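You operate a simulated robot arm through the tools that you are given. There is no shell and no other tool.

You are at the controls of a simulated robot arm. One attempt, no reset.

## Task
Shake the filter to green, then let the suction clear the grille.
Fine: shake with the suction off; open the TABLE damper, shut the other two, and switch off at the end.

Only the result counts: the job must be done as asked and must still hold three seconds after the hand-in. Knocking over, shifting, dropping, spilling or breaking anything else fails it.

## Robot
A 7-joint arm with a three-finger gripper, fixed in place. Base frame: the origin is at the foot of the arm, x ahead of it, y to its left, z up. Units: m, rad, N and s.
Its first joint turns from -2.897 to 2.897 rad. Payload 2.69 kg.
The tool frame sits at the grasp point between the pads (the TCP): z along the fingers, y along the line on which they close. The tips reach 0.03 m beyond it. The gripper opens to 0.128 m. The gripper's body begins 0.117 m behind the TCP.
Orientation is that of the tool frame in the base frame, as [roll, pitch, yaw] about the fixed x, y, z axes, in that order (R = Rz(yaw) Ry(pitch) Rx(roll)). With the fingers straight down and closing along the base's y, the tool's x points along the base's -x, its y along +y and its z along -z.

## Interface
- The arm moves only by the tool drive_tool. Its argument "targets" is text: rows parted by semicolons, each of 7 numbers parted by spaces: the turn, a rotation vector about the tool's x, y, z in units of 8 degrees (1.0 is 8 degrees), then the shift along the tool's x, y, z in units of 25 mm (1.0 is 25 mm), then the closure in counts, from 0 (fully open) to 255 (shut). In form: wx wy wz tx ty tz hand; .... A call has 1 to 20 rows; each row shifts and turns the commanded pose from where the row before left it, along the tool's axes as they then stand. A call with a number of a shift or a turn outside -1 to 1 is refused whole. Rows are played at 5 a second. More than 0.05 m and 0.15 rad between two rows, or a gripper value outside its range, and nothing of the call is played. Where a pose cannot be reached the arm comes as near as it can. A force on the tool above 80 N (or 10 N above the force at the start of the call, whichever is more), or a blocked arm, ends the call early, and 0.2 s more pass. Each finger halts on what it meets, pressing with about 31 N; the grip force reading is that of the motor and also rises with nothing between the fingers. The clock runs only during rows and for 0.2 s after the last one: add rows that do not move to give the fingers time. It gives the time, the measured TCP pose, the force on the tool (base axes), the opening and the grip force at its end, in the units of the frame above (readings bear some noise), with the torque about the TCP (base axes, N m) and any sound that the robot's microphone picked up.
- Cameras (640 x 400 px; columns grow to the right, rows downward): "scene" is fixed at [0.0449, 0.6548, 1.3027]; the picture's right is [-0.40, -0.92, 0.00], its down [-0.51, 0.23, -0.83] and it looks along [0.76, -0.33, -0.56] (base axes); focal length 322 px, centre (320, 200). "wrist" rides on the gripper at [0.058, 0.054, -0.131] in the tool frame; the picture's right is [-0.68, 0.74, 0.00], its down [-0.62, -0.57, -0.55] and it looks along [-0.40, -0.37, 0.84] (tool axes); focal length 234 px, centre (320, 200). There is no depth. A picture from a camera that has moved, and an enlarged one, comes with that camera's place and axes in the base frame and with its lens. The place of the scene camera against the robot may be out by one fixed shift of up to 0.018 m in any direction.
- camera(camera): a new picture of that camera. It takes no simulated time.
- lift_body(by): slides the trunk up (or, below 0, down) by that many m; the arm rides with it, the base frame stays. It gives what a move gives, with no picture.
- close_up(camera, box): a new picture of the part [left, top, right, bottom] of that camera's present view, enlarged. It takes no simulated time.
- job_done(): hands the job in; it is judged then, once.

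Nothing tells you positions but the pictures and the camera data. Unless the task says otherwise, let go and move clear before handing in.

The tools are called after "Call:" as a command line: name --argument value ..., lists and objects as JSON in quotes. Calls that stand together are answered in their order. drive_tool: Moves the arm, as the interface text tells. Its arguments: {"type":"object","properties":{"targets":{"type":"string"}},"required":["targets"]} The other tools are called the same way: lift_body (by) slides the trunk up or down; camera (camera) takes a picture; close_up (camera, box) takes an enlarged picture of a part of a camera's view; job_done () hands the job in.

At the start:

```text
time_s: 0.0
tcp_pos: [0.3534, 0.4085, 1.0852]
tool_rot: [-3.141, 0.0, 3.141]
force: [1.6, -0.2, 0.4]
wrist_torque: [-0.01, 0.01, -0.02]
width: 0.128
gripper_force: 0.1
trunk travel left (down, up): [-0.15, 0.2]
```

scene: 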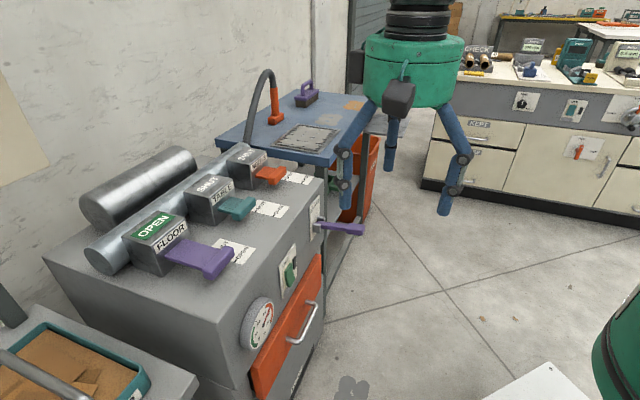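
wrist: 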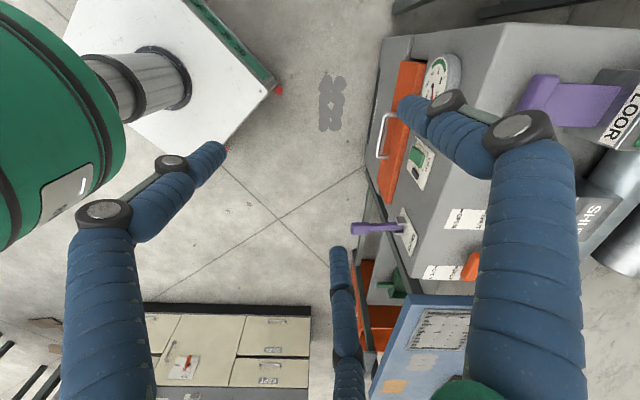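

I see a suction cabinet with three damper handles (FLOOR purple, TABLE teal, one orange), a green switch, a gauge, and a purple shaker lever, with the grille on a blue table. I'll look more closely before moving.

Call:
close_up --camera "scene" --box '[60, 120, 380, 320]'

Call:
close_up --camera "scene" --box '[220, 180, 380, 280]'

Call:
close_up --camera "scene" --box '[220, 260, 340, 400]'

Call:
close_up --camera "scene" --box '[100, 130, 330, 280]'

Call:
close_up --camera "wrist" --box '[340, 20, 640, 300]'

Call:
close_up --camera "scene" --box '[210, 60, 390, 180]'

```text
2.00 times, centred on (220, 220) of scene
camera zoom: at [0.0449, 0.6548, 1.3027], right [-0.4, -0.92, 0.0], down [-0.51, 0.23, -0.83], along [0.76, -0.33, -0.56], focal length 644 px, centre (520, 160)
```

zoom: 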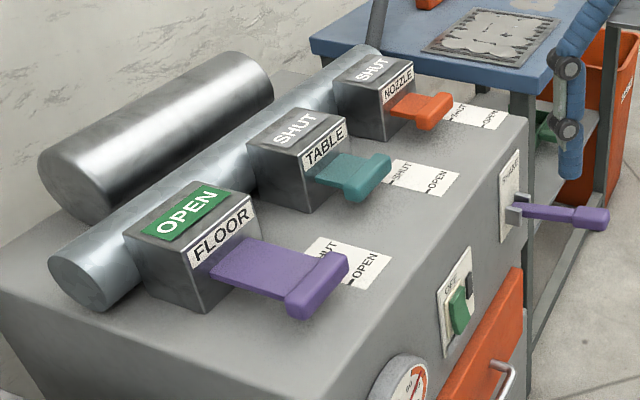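

```text
4.00 times, centred on (300, 230) of scene
camera zoom: at [0.0449, 0.6548, 1.3027], right [-0.4, -0.92, 0.0], down [-0.51, 0.23, -0.83], along [0.76, -0.33, -0.56], focal length 1288 px, centre (400, 80)
```

zoom: 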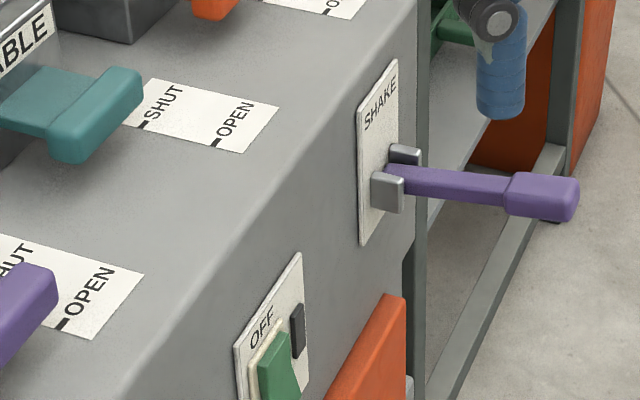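

```text
2.86 times, centred on (280, 330) of scene
camera zoom: at [0.0449, 0.6548, 1.3027], right [-0.4, -0.92, 0.0], down [-0.51, 0.23, -0.83], along [0.76, -0.33, -0.56], focal length 920 px, centre (434, -171)
```

zoom: 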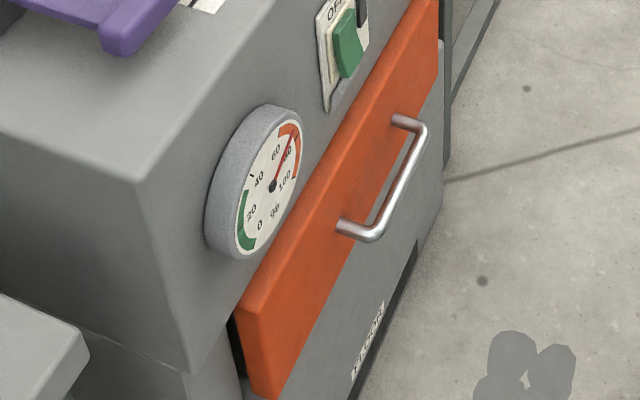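

```text
2.67 times, centred on (215, 205) of scene
camera zoom: at [0.0449, 0.6548, 1.3027], right [-0.4, -0.92, 0.0], down [-0.51, 0.23, -0.83], along [0.76, -0.33, -0.56], focal length 858 px, centre (600, 187)
```

zoom: 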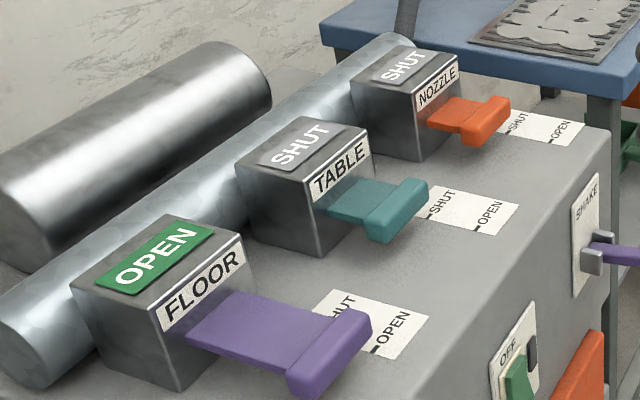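

```text
1.43 times, centred on (490, 160) of wrist
camera zoom: at [0.2958, 0.4631, 1.2142], right [0.68, 0.74, 0.0], down [0.62, -0.57, 0.55], along [0.4, -0.37, -0.84], focal length 334 px, centre (77, 257)
```

zoom: 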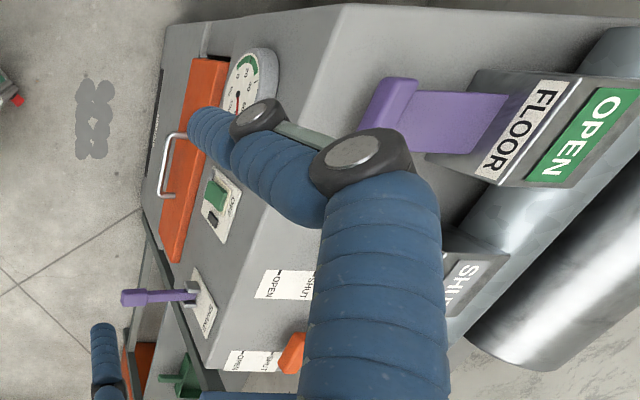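

```text
3.33 times, centred on (300, 120) of scene
camera zoom: at [0.0449, 0.6548, 1.3027], right [-0.4, -0.92, 0.0], down [-0.51, 0.23, -0.83], along [0.76, -0.33, -0.56], focal length 1073 px, centre (387, 467)
```

zoom: 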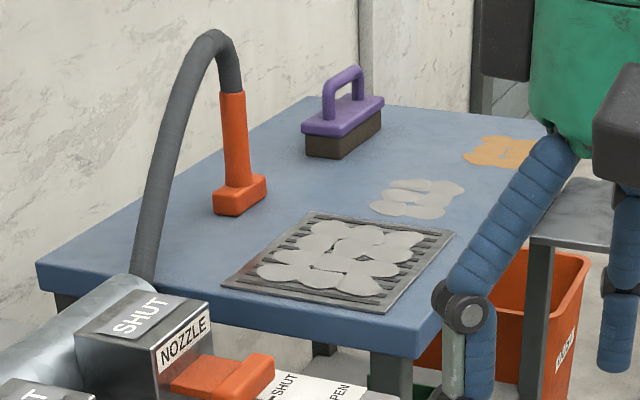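

The cabinet front faces the base diagonally, with its long axis about -45° in the base frame. FLOOR reads OPEN and TABLE and NOZZLE read SHUT. The gauge is in the red. I'll zoom in on the switch, gauge and damper details.

Call:
close_up --camera "scene" --box '[270, 235, 318, 310]'

Call:
close_up --camera "scene" --box '[230, 285, 290, 360]'

Call:
close_up --camera "scene" --box '[300, 190, 372, 245]'

Call:
close_up --camera "wrist" --box '[390, 120, 450, 200]'

Call:
close_up --camera "wrist" --box '[340, 200, 440, 270]'

Call:
close_up --camera "scene" --box '[120, 190, 260, 290]'

Call:
close_up --camera "scene" --box '[180, 140, 330, 240]'

```text
5.33 times, centred on (294, 272) of scene
camera zoom: at [0.0449, 0.6548, 1.3027], right [-0.4, -0.92, 0.0], down [-0.51, 0.23, -0.83], along [0.76, -0.33, -0.56], focal length 1717 px, centre (459, -187)
```

zoom: 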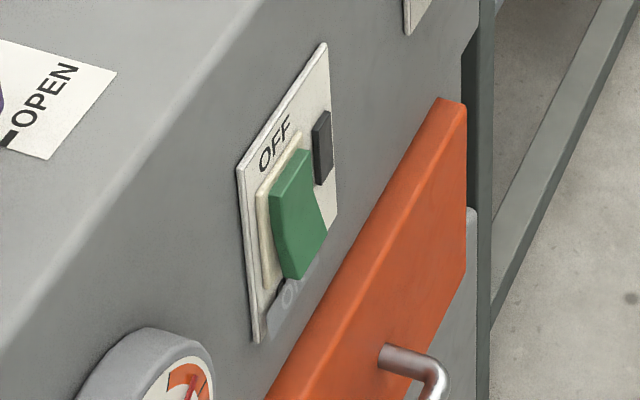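

```text
5.33 times, centred on (260, 322) of scene
camera zoom: at [0.0449, 0.6548, 1.3027], right [-0.4, -0.92, 0.0], down [-0.51, 0.23, -0.83], along [0.76, -0.33, -0.56], focal length 1717 px, centre (640, -453)
```

zoom: 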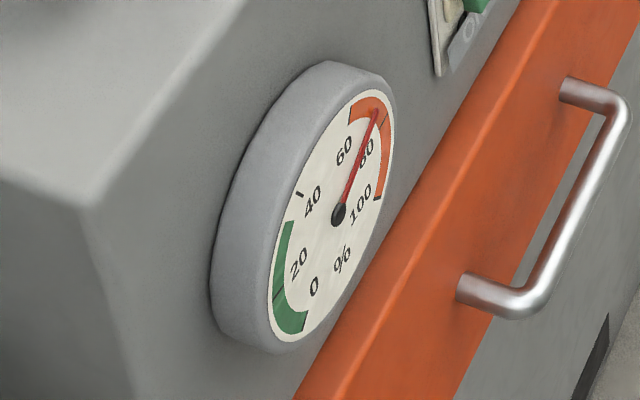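

```text
7.27 times, centred on (336, 218) of scene
camera zoom: at [0.0449, 0.6548, 1.3027], right [-0.4, -0.92, 0.0], down [-0.51, 0.23, -0.83], along [0.76, -0.33, -0.56], focal length 2341 px, centre (204, 73)
```

zoom: 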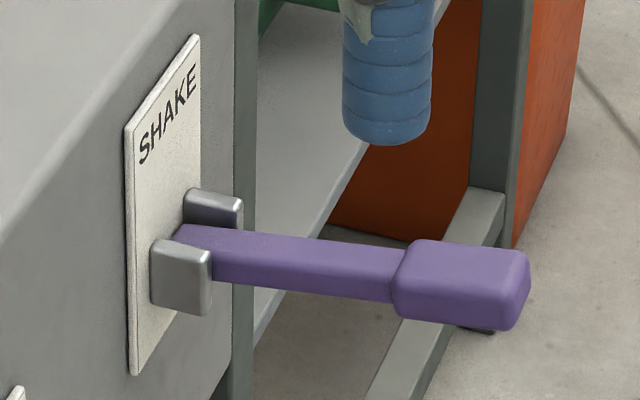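

```text
5.00 times, centred on (420, 160) of wrist
camera zoom: at [0.2958, 0.4631, 1.2142], right [0.68, 0.74, 0.0], down [0.62, -0.57, 0.55], along [0.4, -0.37, -0.84], focal length 1171 px, centre (-180, 400)
```

zoom: 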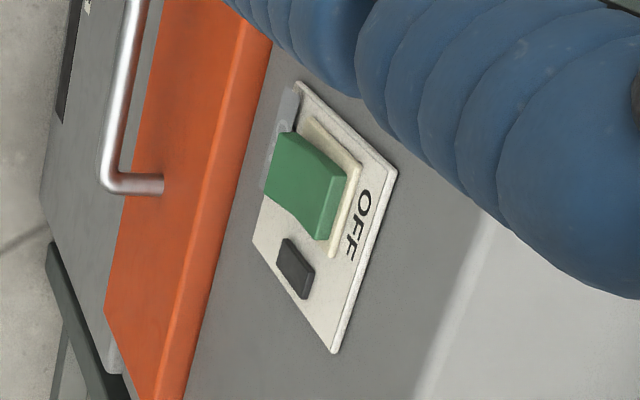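

```text
5.71 times, centred on (390, 235) of wrist
camera zoom: at [0.2958, 0.4631, 1.2142], right [0.68, 0.74, 0.0], down [0.62, -0.57, 0.55], along [0.4, -0.37, -0.84], focal length 1338 px, centre (-80, 0)
```

zoom: 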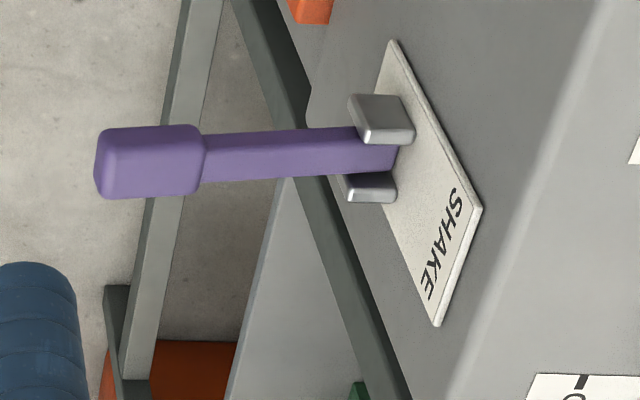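

```text
4.00 times, centred on (190, 240) of scene
camera zoom: at [0.0449, 0.6548, 1.3027], right [-0.4, -0.92, 0.0], down [-0.51, 0.23, -0.83], along [0.76, -0.33, -0.56], focal length 1288 px, centre (840, 40)
```

zoom: 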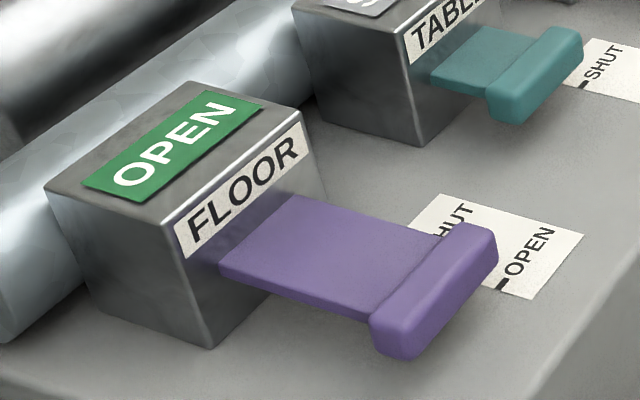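

```text
4.00 times, centred on (255, 190) of scene
camera zoom: at [0.0449, 0.6548, 1.3027], right [-0.4, -0.92, 0.0], down [-0.51, 0.23, -0.83], along [0.76, -0.33, -0.56], focal length 1288 px, centre (580, 240)
```

zoom: 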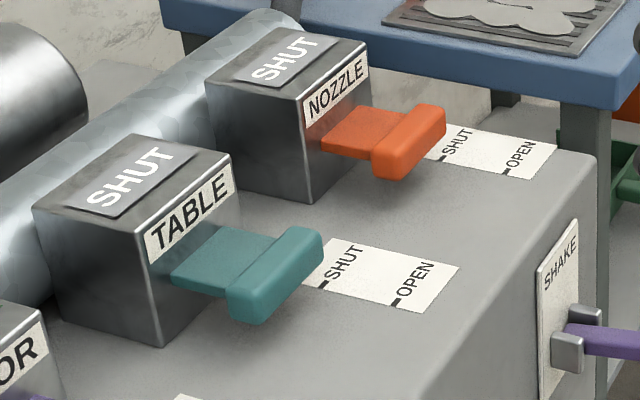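

The needle is at about 70 % in the red, the lamp beside the rocker looks dark, and the dampers are slide handles (pull out for OPEN, push in for SHUT). I'll close the gripper in free air to see how the fingers really behave and listen for sound.

Call:
drive_tool --targets "0 0 0 0 0 0 255;0 0 0 0 0 0 255;0 0 0 0 0 0 255;0 0 0 0 0 0 255"

Call:
camera --camera "scene"

Call:
camera --camera "wrist"

```text
time_s: 1.0
tcp_pos: [0.3523, 0.4094, 1.0833]
tool_rot: [-3.141, 0.002, 3.14]
force: [0.3, 0.3, -1.4]
wrist_torque: [0.0, 0.01, 0.03]
width: 0.0019
gripper_force: 31.3
trunk travel left (down, up): [-0.15, 0.2]
```

```text
taken
```

scene: 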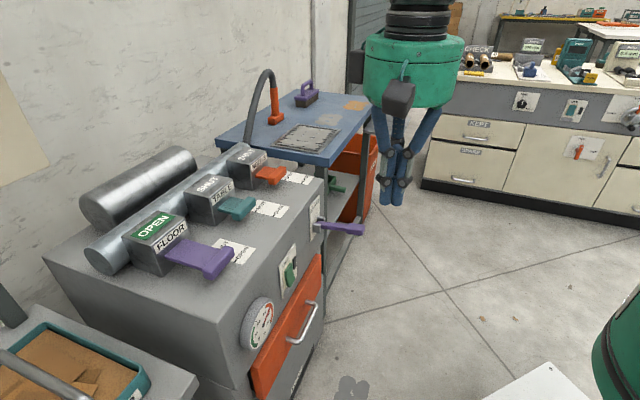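

```text
taken
camera wrist: at [0.2958, 0.463, 1.2142], right [0.68, 0.74, 0.0], down [0.62, -0.57, 0.55], along [0.4, -0.37, -0.84], focal length 234 px, centre (320, 200)
```

wrist: 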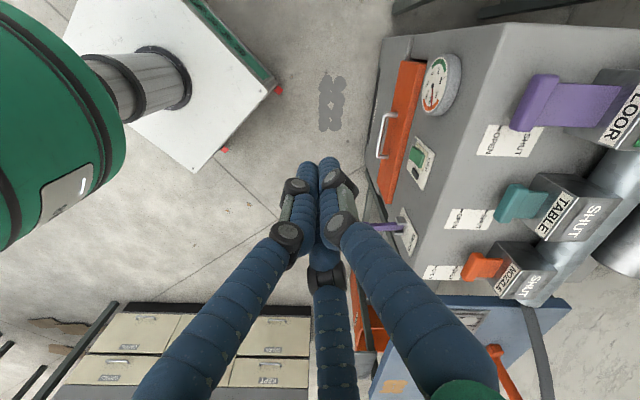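

No sound was reported, so the suction is off. The gripper looks three-fingered, but it closes to a compact bundle that I can use as a poker. The wrist view now shows all the handles clearly, so I'll take close-ups to triangulate from.

Call:
close_up --camera "wrist" --box '[440, 40, 640, 165]'

Call:
close_up --camera "wrist" --box '[400, 165, 600, 290]'

Call:
close_up --camera "wrist" --box '[360, 40, 480, 200]'

Call:
close_up --camera "wrist" --box '[340, 180, 460, 280]'

```text
3.20 times, centred on (540, 102) of wrist
camera zoom: at [0.2958, 0.463, 1.2142], right [0.68, 0.74, 0.0], down [0.62, -0.57, 0.55], along [0.4, -0.37, -0.84], focal length 749 px, centre (-384, 512)
```

zoom: 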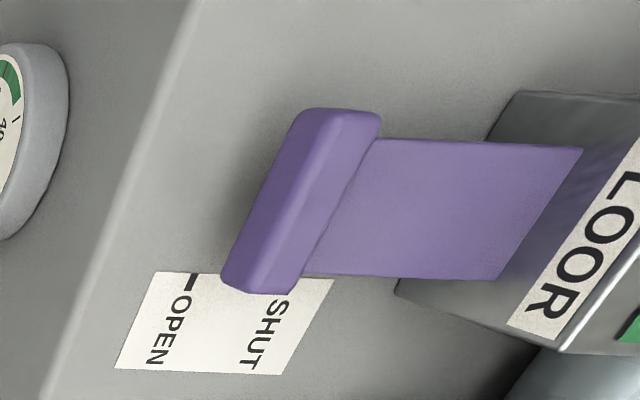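

```text
3.20 times, centred on (500, 228) of wrist
camera zoom: at [0.2958, 0.463, 1.2142], right [0.68, 0.74, 0.0], down [0.62, -0.57, 0.55], along [0.4, -0.37, -0.84], focal length 749 px, centre (-256, 112)
```

zoom: 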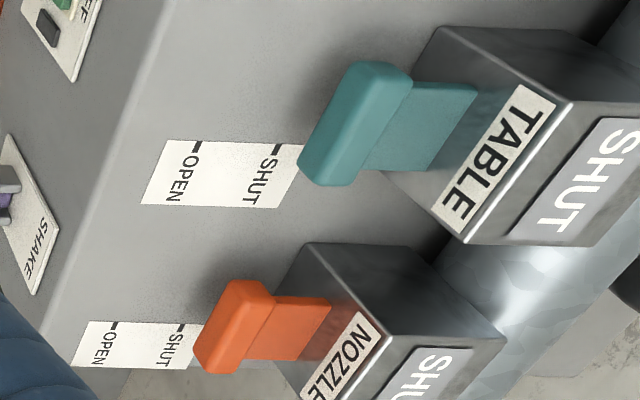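

```text
2.50 times, centred on (420, 120) of wrist
camera zoom: at [0.2958, 0.463, 1.2142], right [0.68, 0.74, 0.0], down [0.62, -0.57, 0.55], along [0.4, -0.37, -0.84], focal length 585 px, centre (70, 400)
```

zoom: 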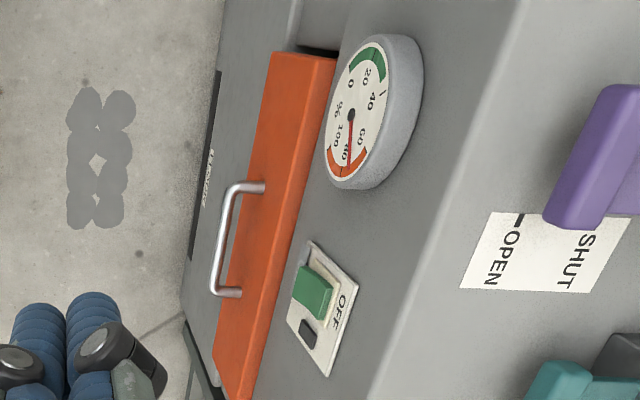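

```text
4.00 times, centred on (400, 230) of wrist
camera zoom: at [0.2958, 0.463, 1.2142], right [0.68, 0.74, 0.0], down [0.62, -0.57, 0.55], along [0.4, -0.37, -0.84], focal length 937 px, centre (0, 80)
```

zoom: 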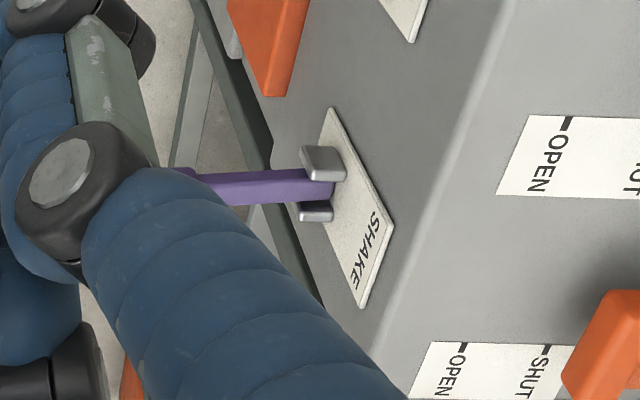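

The long axis of the cabinet runs at -45°, so I'll move the closed gripper in front of it. I'll then yaw 45° so the wrist camera looks at the front face from a second viewpoint.

Call:
drive_tool --targets "0 0 0 -0.953 -0.84 0.867 255;0 0 0 -0.953 -0.84 0.867 255;0 0 0 -0.953 -0.84 0.867 255;0 0 0 -0.953 -0.84 0.867 255;0 0 0 -0.953 -0.84 0.867 255;0 0 0 -0.953 -0.84 0.867 255;0 0 -0.9375 0 0 0 255;0 0 -0.9375 0 0 0 255;0 0 -0.9375 0 0 0 255;0 0 -0.9375 0 0 0 255;0 0 -0.9375 0 0 0 255;0 0 -0.9375 0 0 0 255;0 0 0 0 0 0 255"

Call:
camera --camera "wrist"

Call:
camera --camera "scene"

```text
time_s: 3.8
tcp_pos: [0.4957, 0.2832, 0.9541]
tool_rot: [3.141, 0.001, -2.355]
force: [0.1, 0.6, 0.4]
wrist_torque: [-0.04, 0.03, -0.01]
width: 0.0022
gripper_force: 30.4
trunk travel left (down, up): [-0.15, 0.2]
```

```text
taken
camera wrist: at [0.4176, 0.2803, 1.0841], right [-0.04, 1.0, 0.0], down [0.84, 0.04, 0.55], along [0.55, 0.02, -0.84], focal length 234 px, centre (320, 200)
```

wrist: 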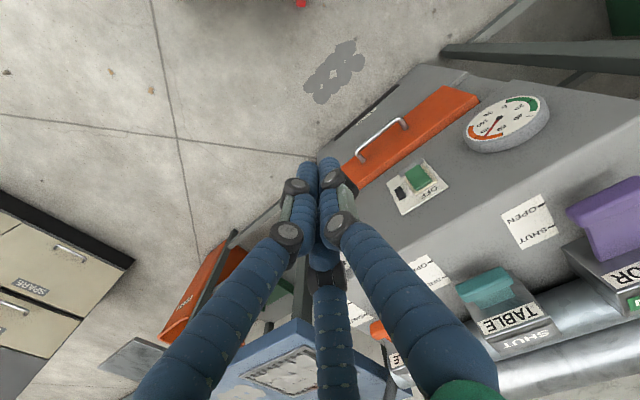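

```text
taken
```

scene: 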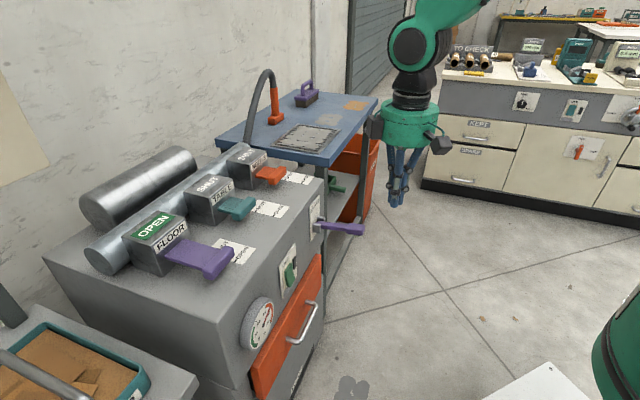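

The second viewpoint works well. I'll take enlarged views here so I can triangulate the switch, lever and handles.

Call:
close_up --camera "wrist" --box '[370, 140, 470, 220]'

Call:
close_up --camera "wrist" --box '[440, 230, 600, 350]'

Call:
close_up --camera "wrist" --box '[480, 150, 640, 300]'

Call:
close_up --camera "wrist" --box '[440, 80, 570, 170]'

Call:
close_up --camera "scene" --box '[300, 130, 420, 250]'

```text
5.00 times, centred on (420, 180) of wrist
camera zoom: at [0.4176, 0.2803, 1.0841], right [-0.04, 1.0, 0.0], down [0.84, 0.04, 0.55], along [0.55, 0.02, -0.84], focal length 1171 px, centre (-180, 300)
```

zoom: 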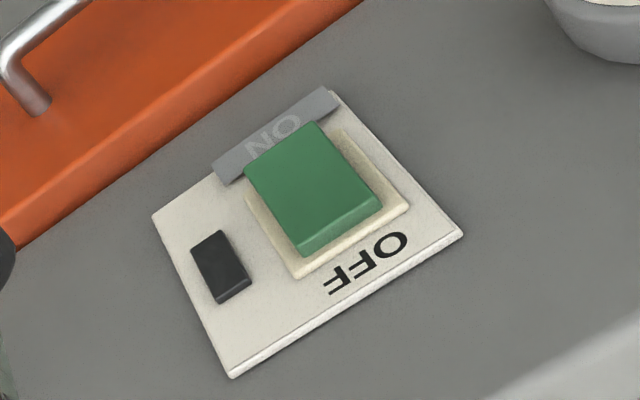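

```text
3.33 times, centred on (520, 290) of wrist
camera zoom: at [0.4176, 0.2803, 1.0841], right [-0.04, 1.0, 0.0], down [0.84, 0.04, 0.55], along [0.55, 0.02, -0.84], focal length 781 px, centre (-347, -100)
```

zoom: 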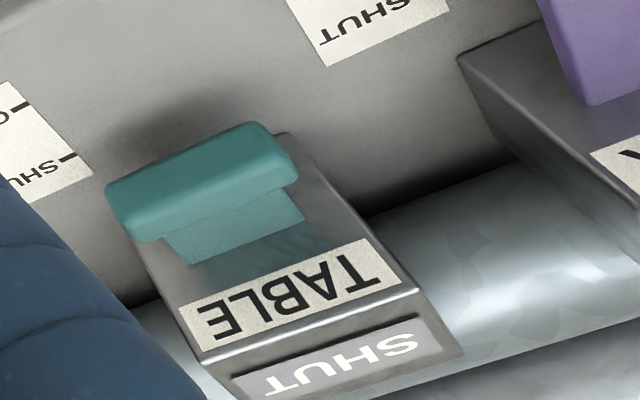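

```text
2.67 times, centred on (560, 225) of wrist
camera zoom: at [0.4176, 0.2803, 1.0841], right [-0.04, 1.0, 0.0], down [0.84, 0.04, 0.55], along [0.55, 0.02, -0.84], focal length 624 px, centre (-320, 133)
```

zoom: 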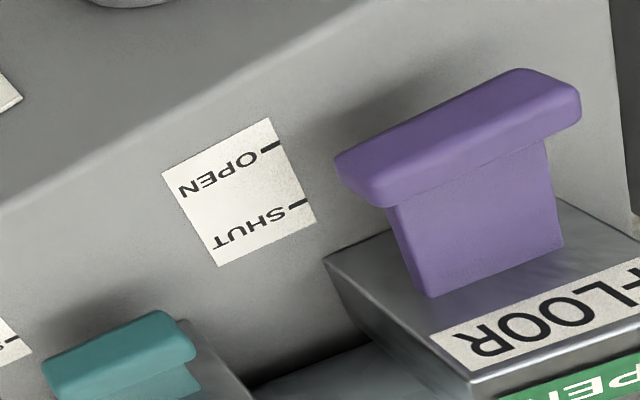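

```text
4.44 times, centred on (505, 125) of wrist
camera zoom: at [0.4176, 0.2803, 1.0841], right [-0.04, 1.0, 0.0], down [0.84, 0.04, 0.55], along [0.55, 0.02, -0.84], focal length 1041 px, centre (-502, 533)
```

zoom: 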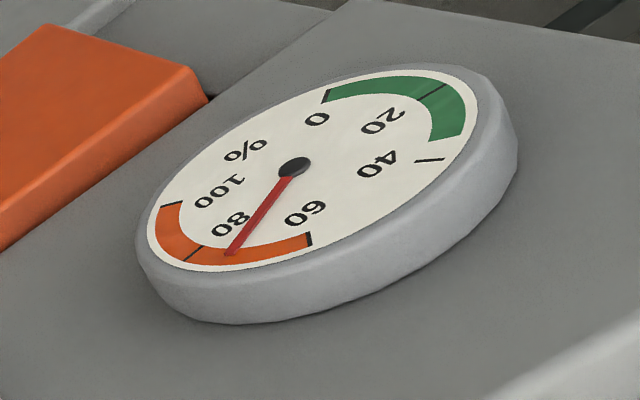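

```text
3.33 times, centred on (360, 190) of scene
camera zoom: at [0.0449, 0.6548, 1.3027], right [-0.4, -0.92, 0.0], down [-0.51, 0.23, -0.83], along [0.76, -0.33, -0.56], focal length 1073 px, centre (187, 233)
```

zoom: 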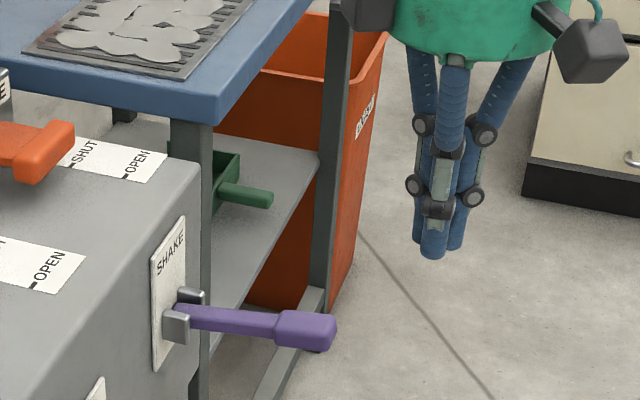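

I've triangulated these positions (a runs along the cabinet, b runs into it):

| Item | x | y | z |
|---|---|---|---|
| TABLE knob | 0.728 | 0.562 | 0.84 |
| FLOOR knob | 0.563 | 0.653 | 0.84 |
| Shake-lever knob | ~0.715 | ~0.243 | ~0.665 |

The damper travel is about 52 mm. Next I'll hover above the shake lever with the gripper open.

Call:
drive_tool --targets "0 0 0 -0.605 -0.92 0.77 0;0 0 0 -0.605 -0.92 0.77 0;0 0 0 -0.605 -0.92 0.77 0;0 0 0 -0.605 -0.92 0.77 0;0 0 0 -0.605 -0.92 0.77 0;0 0 0 -0.605 -0.92 0.77 0;0 0 0 -0.605 -0.92 0.77 0;0 0 0 -0.605 -0.92 0.77 0;0 0 0 0 0 0 0"

Call:
camera --camera "wrist"

Call:
camera --camera "scene"

Call:
close_up --camera "scene" --box '[290, 120, 420, 250]'

```text
time_s: 5.8
tcp_pos: [0.7127, 0.2373, 0.8004]
tool_rot: [3.141, -0.002, -2.357]
force: [0.6, 0.3, -1.1]
wrist_torque: [0.0, 0.04, -0.02]
width: 0.128
gripper_force: 0.0
trunk travel left (down, up): [-0.15, 0.2]
```

```text
taken
camera wrist: at [0.635, 0.235, 0.9318], right [-0.04, 1.0, 0.0], down [0.84, 0.04, 0.55], along [0.55, 0.02, -0.84], focal length 234 px, centre (320, 200)
```

wrist: 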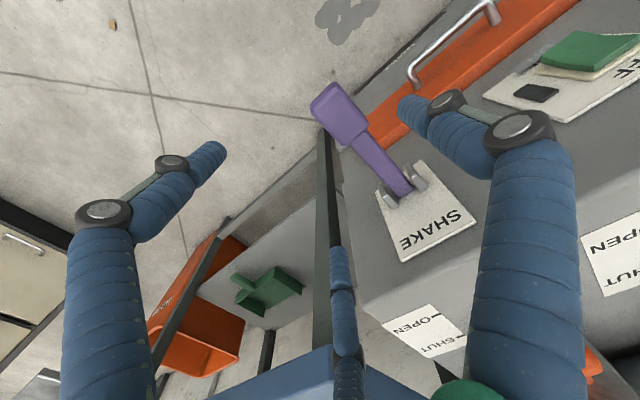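

```text
taken
```

scene: 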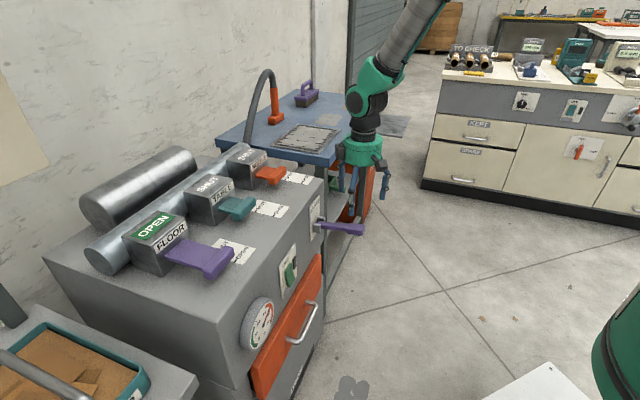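

```text
3.08 times, centred on (355, 185) of scene
camera zoom: at [0.0449, 0.6548, 1.3027], right [-0.4, -0.92, 0.0], down [-0.51, 0.23, -0.83], along [0.76, -0.33, -0.56], focal length 990 px, centre (212, 246)
```

zoom: 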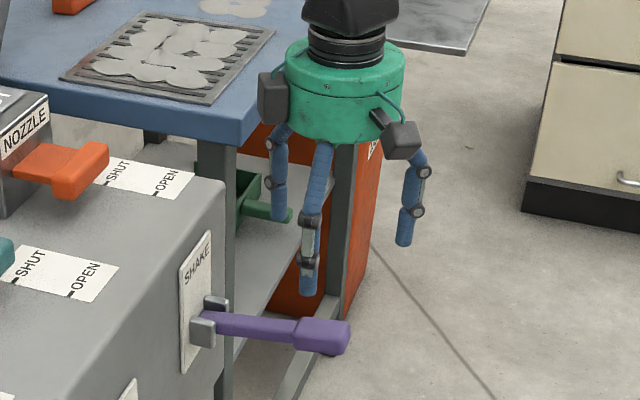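

From this closer view the lever knob is at about (0.688, 0.257, 0.69) and its pivot is at the face, z≈0.667. I'll align over it and descend with the fingers open either side of the knob.

Call:
drive_tool --targets "0 0 0 0.075 0.644 0 0;0 0 0 0.075 0.644 0 0;0 0 0 0 0 0.8 0;0 0 0 0 0 0.8 0;0 0 0 0 0 0 0"

Call:
camera --camera "wrist"

Call:
close_up --camera "scene" --box '[290, 120, 420, 250]'

```text
time_s: 7.0
tcp_pos: [0.6845, 0.2568, 0.7585]
tool_rot: [3.141, -0.001, -2.356]
force: [1.0, -0.1, -0.2]
wrist_torque: [0.01, 0.03, 0.05]
width: 0.1281
gripper_force: 0.0
trunk travel left (down, up): [-0.15, 0.2]
```

```text
taken
camera wrist: at [0.6069, 0.2536, 0.8896], right [-0.04, 1.0, 0.0], down [0.84, 0.04, 0.55], along [0.55, 0.02, -0.84], focal length 234 px, centre (320, 200)
```

wrist: 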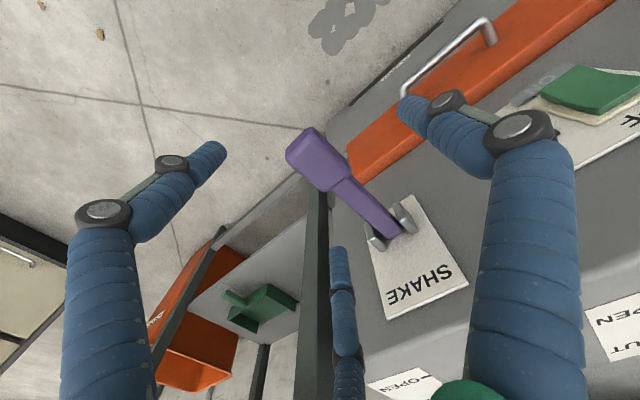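

```text
3.08 times, centred on (355, 185) of scene
camera zoom: at [0.0449, 0.6548, 1.3027], right [-0.4, -0.92, 0.0], down [-0.51, 0.23, -0.83], along [0.76, -0.33, -0.56], focal length 990 px, centre (212, 246)
```

zoom: 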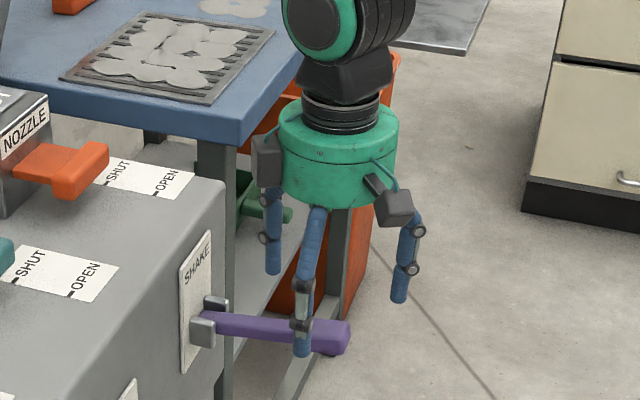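

The TCP is centred over the knob to within a few mm. I'll descend and close on it.

Call:
drive_tool --targets "0 0 0 0 0 0.72 0;0 0 0 0 0 0.72 0;0 0 0 0 0 0.72 0;0 0 0 0 0 0.7 0;0 0 0 0 0 0 0;0 0 0 0 0 0 255;0 0 0 0 0 0 255;0 0 0 0 0 0 255;0 0 0 0 0 0 255"

Call:
camera --camera "wrist"

Call:
close_up --camera "scene" --box '[290, 120, 420, 250]'

```text
time_s: 9.0
tcp_pos: [0.6873, 0.2568, 0.6897]
tool_rot: [-3.141, 0.005, -2.358]
force: [45.5, -45.0, 3.9]
wrist_torque: [0.66, 0.21, -0.7]
width: 0.06
gripper_force: 31.1
trunk travel left (down, up): [-0.15, 0.2]
```

```text
taken
camera wrist: at [0.6089, 0.2531, 0.8192], right [-0.04, 1.0, 0.0], down [0.83, 0.03, 0.55], along [0.55, 0.02, -0.83], focal length 234 px, centre (320, 200)
```

wrist: 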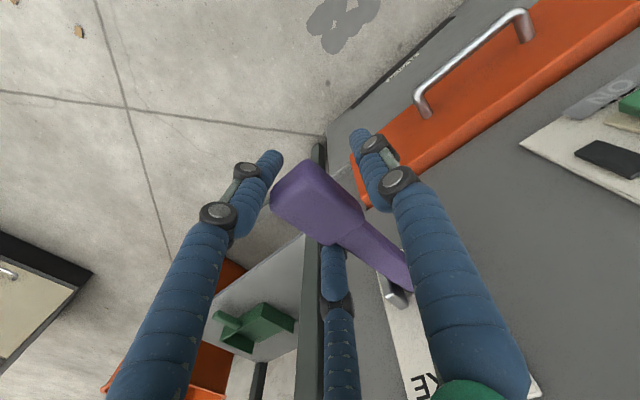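

```text
3.08 times, centred on (355, 185) of scene
camera zoom: at [0.0449, 0.6548, 1.3027], right [-0.4, -0.92, 0.0], down [-0.51, 0.23, -0.83], along [0.76, -0.33, -0.56], focal length 990 px, centre (212, 246)
```

zoom: 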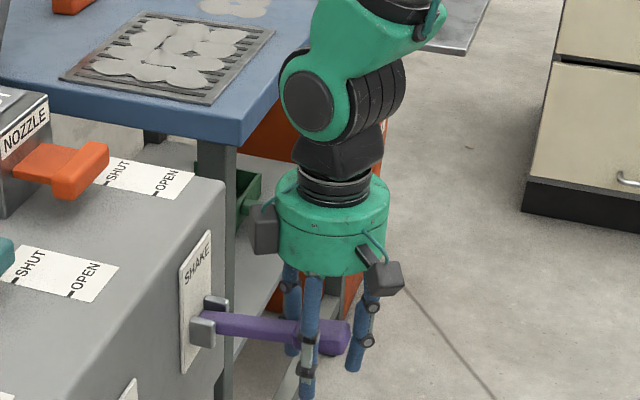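

Only the finger on the far (+a) side touched: the lateral force is about 64 N and the opening is 0.06, so the lever sits roughly 1 cm toward +a. I'll shift the tool that way so the grip centres.

Call:
drive_tool --targets "0 0 0 0 -0.2 0 255;0 0 0 0 -0.2 0 255;0 0 0 0 0 0 255;0 0 0 0 0 0 255"

Call:
camera --camera "wrist"

```text
time_s: 10.0
tcp_pos: [0.693, 0.2514, 0.6867]
tool_rot: [3.141, -0.002, -2.357]
force: [30.2, 16.9, -19.2]
wrist_torque: [-0.27, 0.05, 0.33]
width: 0.0483
gripper_force: 45.2
trunk travel left (down, up): [-0.15, 0.2]
```

```text
taken
camera wrist: at [0.6149, 0.248, 0.8172], right [-0.04, 1.0, 0.0], down [0.84, 0.04, 0.55], along [0.55, 0.02, -0.84], focal length 234 px, centre (320, 200)
```

wrist: 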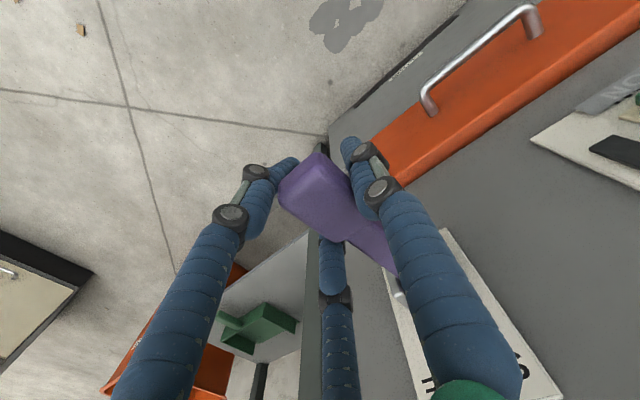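

The grip has now wrapped the knob (width 0.048). I'll try a gentle downward arc about the pivot and check that the lever follows.

Call:
drive_tool --targets "0 -0.5 0 0.055 0 0.348 255;0 -0.5 0 0.055 0 0.348 255;0 -0.5 0 0.055 0 0.348 255;0 -0.5 0 0.055 0 0.348 255;0 -0.5 0 0.055 0 0.348 255;0 0 0 0 0 0 255"

Call:
close_up --camera "scene" --box '[230, 170, 430, 350]'

Call:
camera --camera "wrist"

```text
time_s: 11.4
tcp_pos: [0.6942, 0.2476, 0.6453]
tool_rot: [-3.139, 0.351, -2.361]
force: [33.8, 1.5, 9.3]
wrist_torque: [0.15, 0.75, -1.47]
width: 0.0462
gripper_force: 45.1
trunk travel left (down, up): [-0.15, 0.2]
```

```text
2.22 times, centred on (330, 260) of scene
camera zoom: at [0.0449, 0.6548, 1.3027], right [-0.4, -0.92, 0.0], down [-0.51, 0.23, -0.83], along [0.76, -0.33, -0.56], focal length 715 px, centre (298, 67)
```

zoom: 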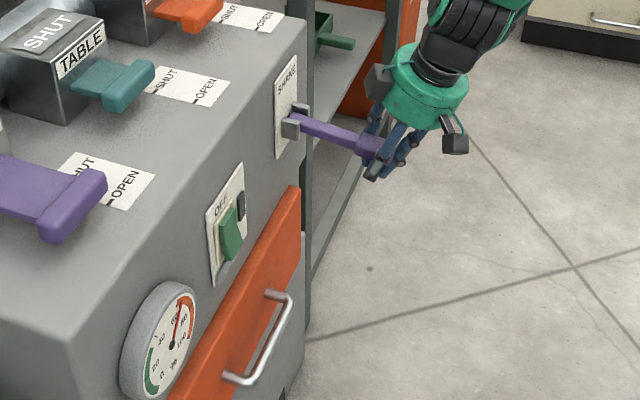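

```text
taken
camera wrist: at [0.5862, 0.2165, 0.7477], right [-0.07, 0.97, 0.23], down [0.67, -0.13, 0.73], along [0.74, 0.2, -0.65], focal length 234 px, centre (320, 200)
```

wrist: 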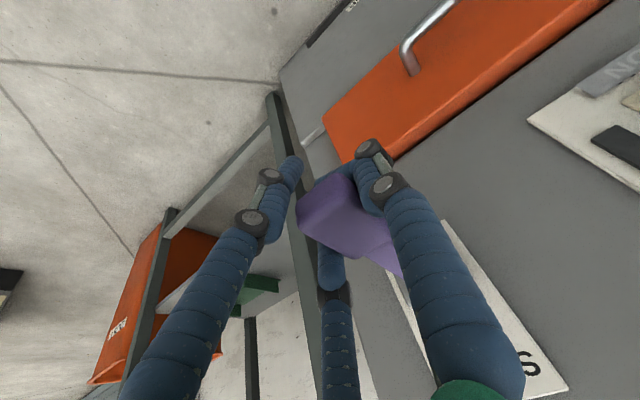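

The lever follows nicely and is now about 10° below horizontal. I'll continue down gently to find the lower stop.

Call:
drive_tool --targets "0 -0.5 0 0.055 0 0.348 255;0 -0.5 0 0.055 0 0.348 255;0 -0.5 0 0.055 0 0.348 255;0 -0.5 0 0.055 0 0.348 255;0 0 0 0 0 0 255"

Call:
close_up --camera "scene" --box '[230, 170, 430, 350]'

```text
time_s: 12.6
tcp_pos: [0.7039, 0.2589, 0.6142]
tool_rot: [-3.14, 0.637, -2.356]
force: [44.1, -8.9, 20.4]
wrist_torque: [0.91, 1.56, -0.84]
width: 0.0459
gripper_force: 45.1
trunk travel left (down, up): [-0.15, 0.2]
```

```text
2.22 times, centred on (330, 260) of scene
camera zoom: at [0.0449, 0.6548, 1.3027], right [-0.4, -0.92, 0.0], down [-0.51, 0.23, -0.83], along [0.76, -0.33, -0.56], focal length 715 px, centre (298, 67)
```

zoom: 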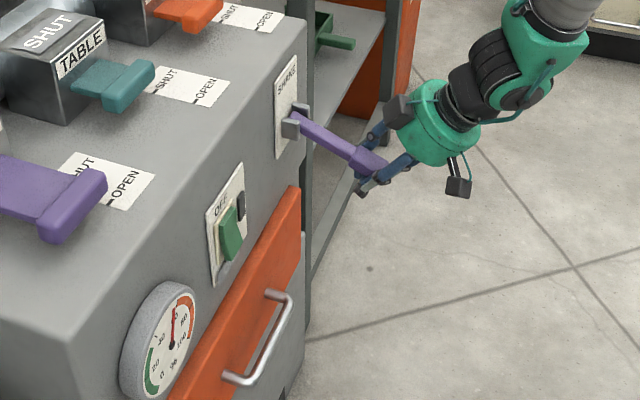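

The needle may have moved a little, so I'll zoom in on the gauge and lever.

Call:
close_up --camera "scene" --box '[230, 285, 290, 360]'

Call:
close_up --camera "scene" --box '[300, 180, 400, 260]'

```text
5.33 times, centred on (260, 322) of scene
camera zoom: at [0.0449, 0.6548, 1.3027], right [-0.4, -0.92, 0.0], down [-0.51, 0.23, -0.83], along [0.76, -0.33, -0.56], focal length 1717 px, centre (640, -453)
```

zoom: 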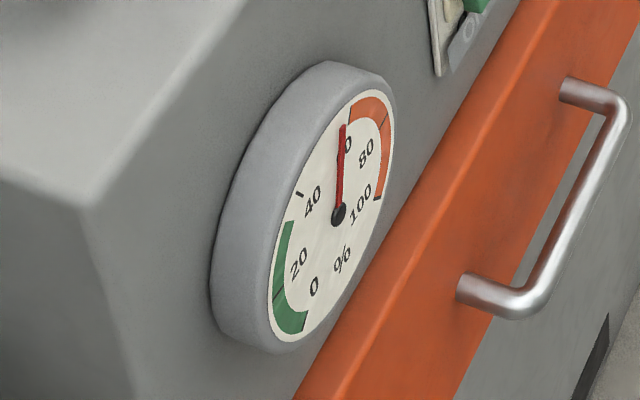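

```text
5.00 times, centred on (350, 220) of scene
camera zoom: at [0.0449, 0.6548, 1.3027], right [-0.4, -0.92, 0.0], down [-0.51, 0.23, -0.83], along [0.76, -0.33, -0.56], focal length 1610 px, centre (170, 100)
```

zoom: 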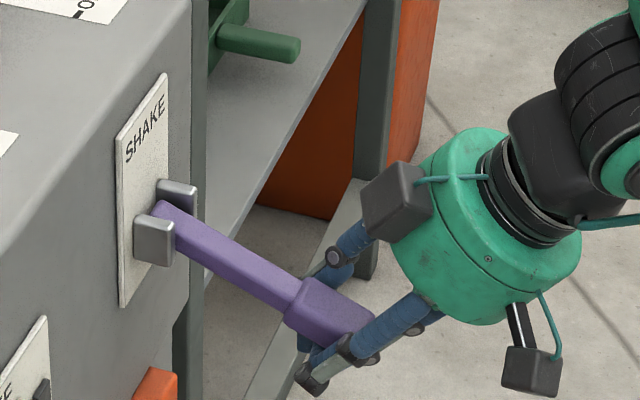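

One down-stroke took the needle from about 72 to about 60. Now I'll raise the lever back up along the same arc.

Call:
drive_tool --targets "0 0.5 0 -0.055 0 -0.348 255;0 0.5 0 -0.055 0 -0.348 255;0 0.5 0 -0.055 0 -0.348 255;0 0.5 0 -0.055 0 -0.348 255;0 0.5 0 -0.055 0 -0.348 255;0 0.5 0 -0.055 0 -0.348 255;0 0.5 0 -0.055 0 -0.348 255;0 0.5 0 -0.055 0 -0.348 255;0 0.5 0 -0.055 0 -0.348 255;0 0 0 0 0 0 255"

Call:
close_up --camera "scene" --box '[230, 285, 290, 360]'

Call:
close_up --camera "scene" --box '[290, 160, 420, 260]'

```text
time_s: 14.0
tcp_pos: [0.6886, 0.2426, 0.6569]
tool_rot: [-3.14, 0.227, -2.365]
force: [5.2, -5.0, -1.2]
wrist_torque: [-0.32, 0.25, -1.26]
width: 0.0454
gripper_force: 44.7
trunk travel left (down, up): [-0.15, 0.2]
stopped in row 6: the force on the tool passed its limit at 86 N (the readings are from after the stop); the commanded pose is now the measured one
```

```text
5.33 times, centred on (260, 322) of scene
camera zoom: at [0.0449, 0.6548, 1.3027], right [-0.4, -0.92, 0.0], down [-0.51, 0.23, -0.83], along [0.76, -0.33, -0.56], focal length 1717 px, centre (640, -453)
```

zoom: 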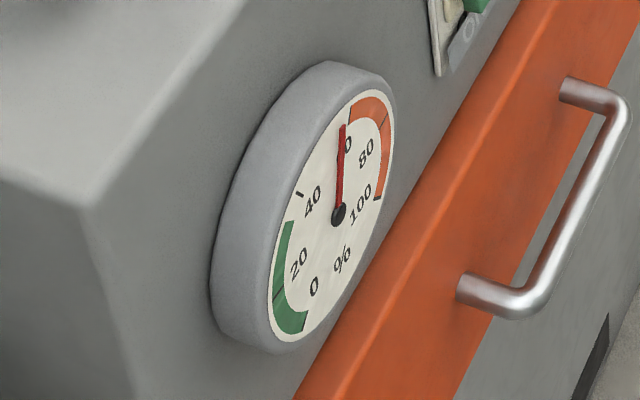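

```text
4.00 times, centred on (355, 210) of scene
camera zoom: at [0.0449, 0.6548, 1.3027], right [-0.4, -0.92, 0.0], down [-0.51, 0.23, -0.83], along [0.76, -0.33, -0.56], focal length 1288 px, centre (180, 160)
```

zoom: 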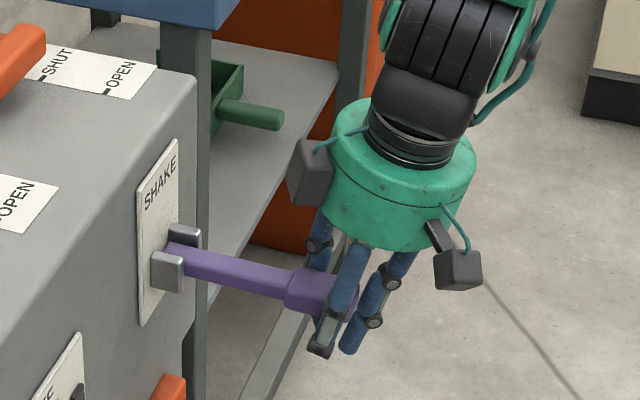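

The call stopped on internal grip force from a small arc mismatch, and that force has now relaxed. I've refined the pivot (radius ≈0.12) and will continue the up-stroke to see where it tops out.

Call:
drive_tool --targets "0 0.5 0 -0.05 0 -0.345 255;0 0.5 0 -0.05 0 -0.345 255;0 0.5 0 -0.05 0 -0.345 255;0 0.5 0 -0.05 0 -0.345 255;0 0 0 0 0 0 255"

Call:
close_up --camera "scene" --box '[290, 160, 420, 260]'

Call:
camera --camera "wrist"

```text
time_s: 14.6
tcp_pos: [0.6865, 0.2428, 0.6613]
tool_rot: [3.123, 0.167, -2.371]
force: [-4.3, -8.1, 3.5]
wrist_torque: [-0.26, -0.94, -0.99]
width: 0.0458
gripper_force: 44.9
out of reach, approached as far as the arm can: row 1, 2
trunk travel left (down, up): [-0.15, 0.2]
stopped in row 2: the force on the tool passed its limit at 90 N (the readings are from after the stop); the commanded pose is now the measured one
```

```text
4.00 times, centred on (355, 210) of scene
camera zoom: at [0.0449, 0.6548, 1.3027], right [-0.4, -0.92, 0.0], down [-0.51, 0.23, -0.83], along [0.76, -0.33, -0.56], focal length 1288 px, centre (180, 160)
```

zoom: 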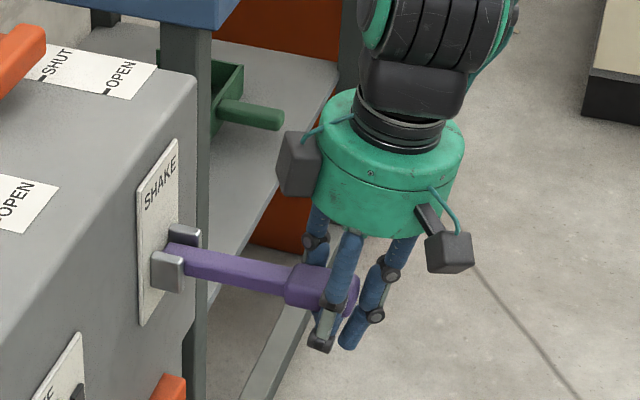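

```text
taken
camera wrist: at [0.5956, 0.2244, 0.7809], right [-0.04, 0.99, 0.12], down [0.77, -0.05, 0.63], along [0.63, 0.12, -0.76], focal length 234 px, centre (320, 200)
```

wrist: 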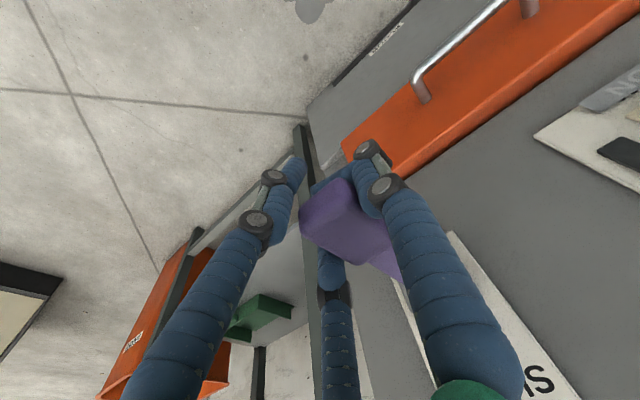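

The arm reported a joint limit in this configuration, so I'll release the grip here and see whether the lever stays put or springs back.

Call:
drive_tool --targets "0 0 0 0 0 0 100;0 0 0 0 0 0 60;0 0 0 0 0 0 0;0 0 0 0 0 0 0;0 0 0 0 0 0 0"

Call:
close_up --camera "scene" --box '[290, 160, 420, 260]'

Call:
camera --camera "wrist"

Call:
camera --camera "scene"

```text
time_s: 15.8
tcp_pos: [0.687, 0.2446, 0.6617]
tool_rot: [3.126, 0.167, -2.367]
force: [0.5, 0.0, -0.3]
wrist_torque: [0.0, -0.02, -0.01]
width: 0.1279
gripper_force: 0.0
trunk travel left (down, up): [-0.15, 0.2]
```

```text
4.00 times, centred on (355, 210) of scene
camera zoom: at [0.0449, 0.6548, 1.3027], right [-0.4, -0.92, 0.0], down [-0.51, 0.23, -0.83], along [0.76, -0.33, -0.56], focal length 1288 px, centre (180, 160)
```

zoom: 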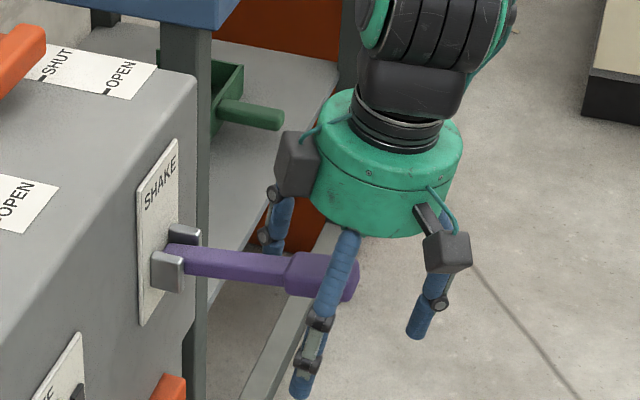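

```text
taken
camera wrist: at [0.5961, 0.2255, 0.781], right [-0.04, 0.99, 0.12], down [0.77, -0.05, 0.63], along [0.63, 0.12, -0.76], focal length 234 px, centre (320, 200)
```

wrist: 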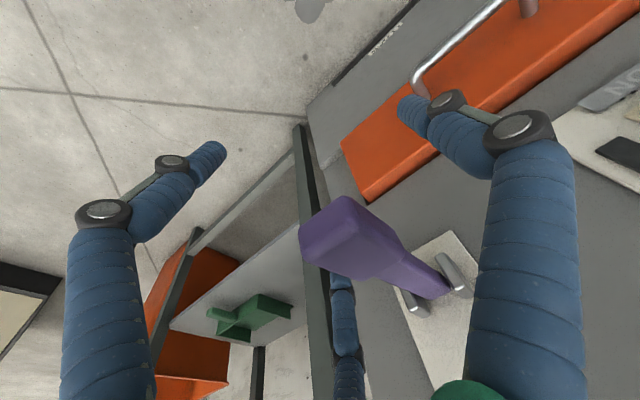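

```text
taken
```

scene: 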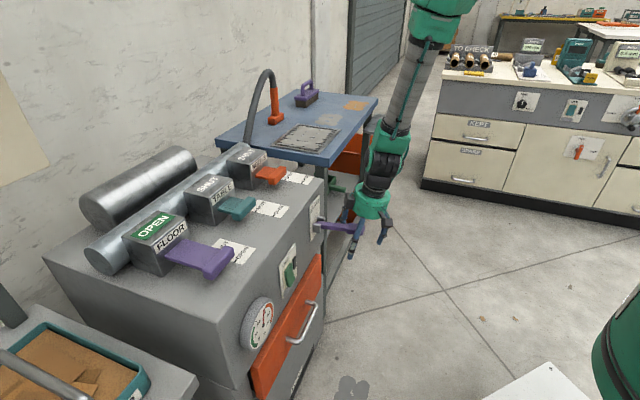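

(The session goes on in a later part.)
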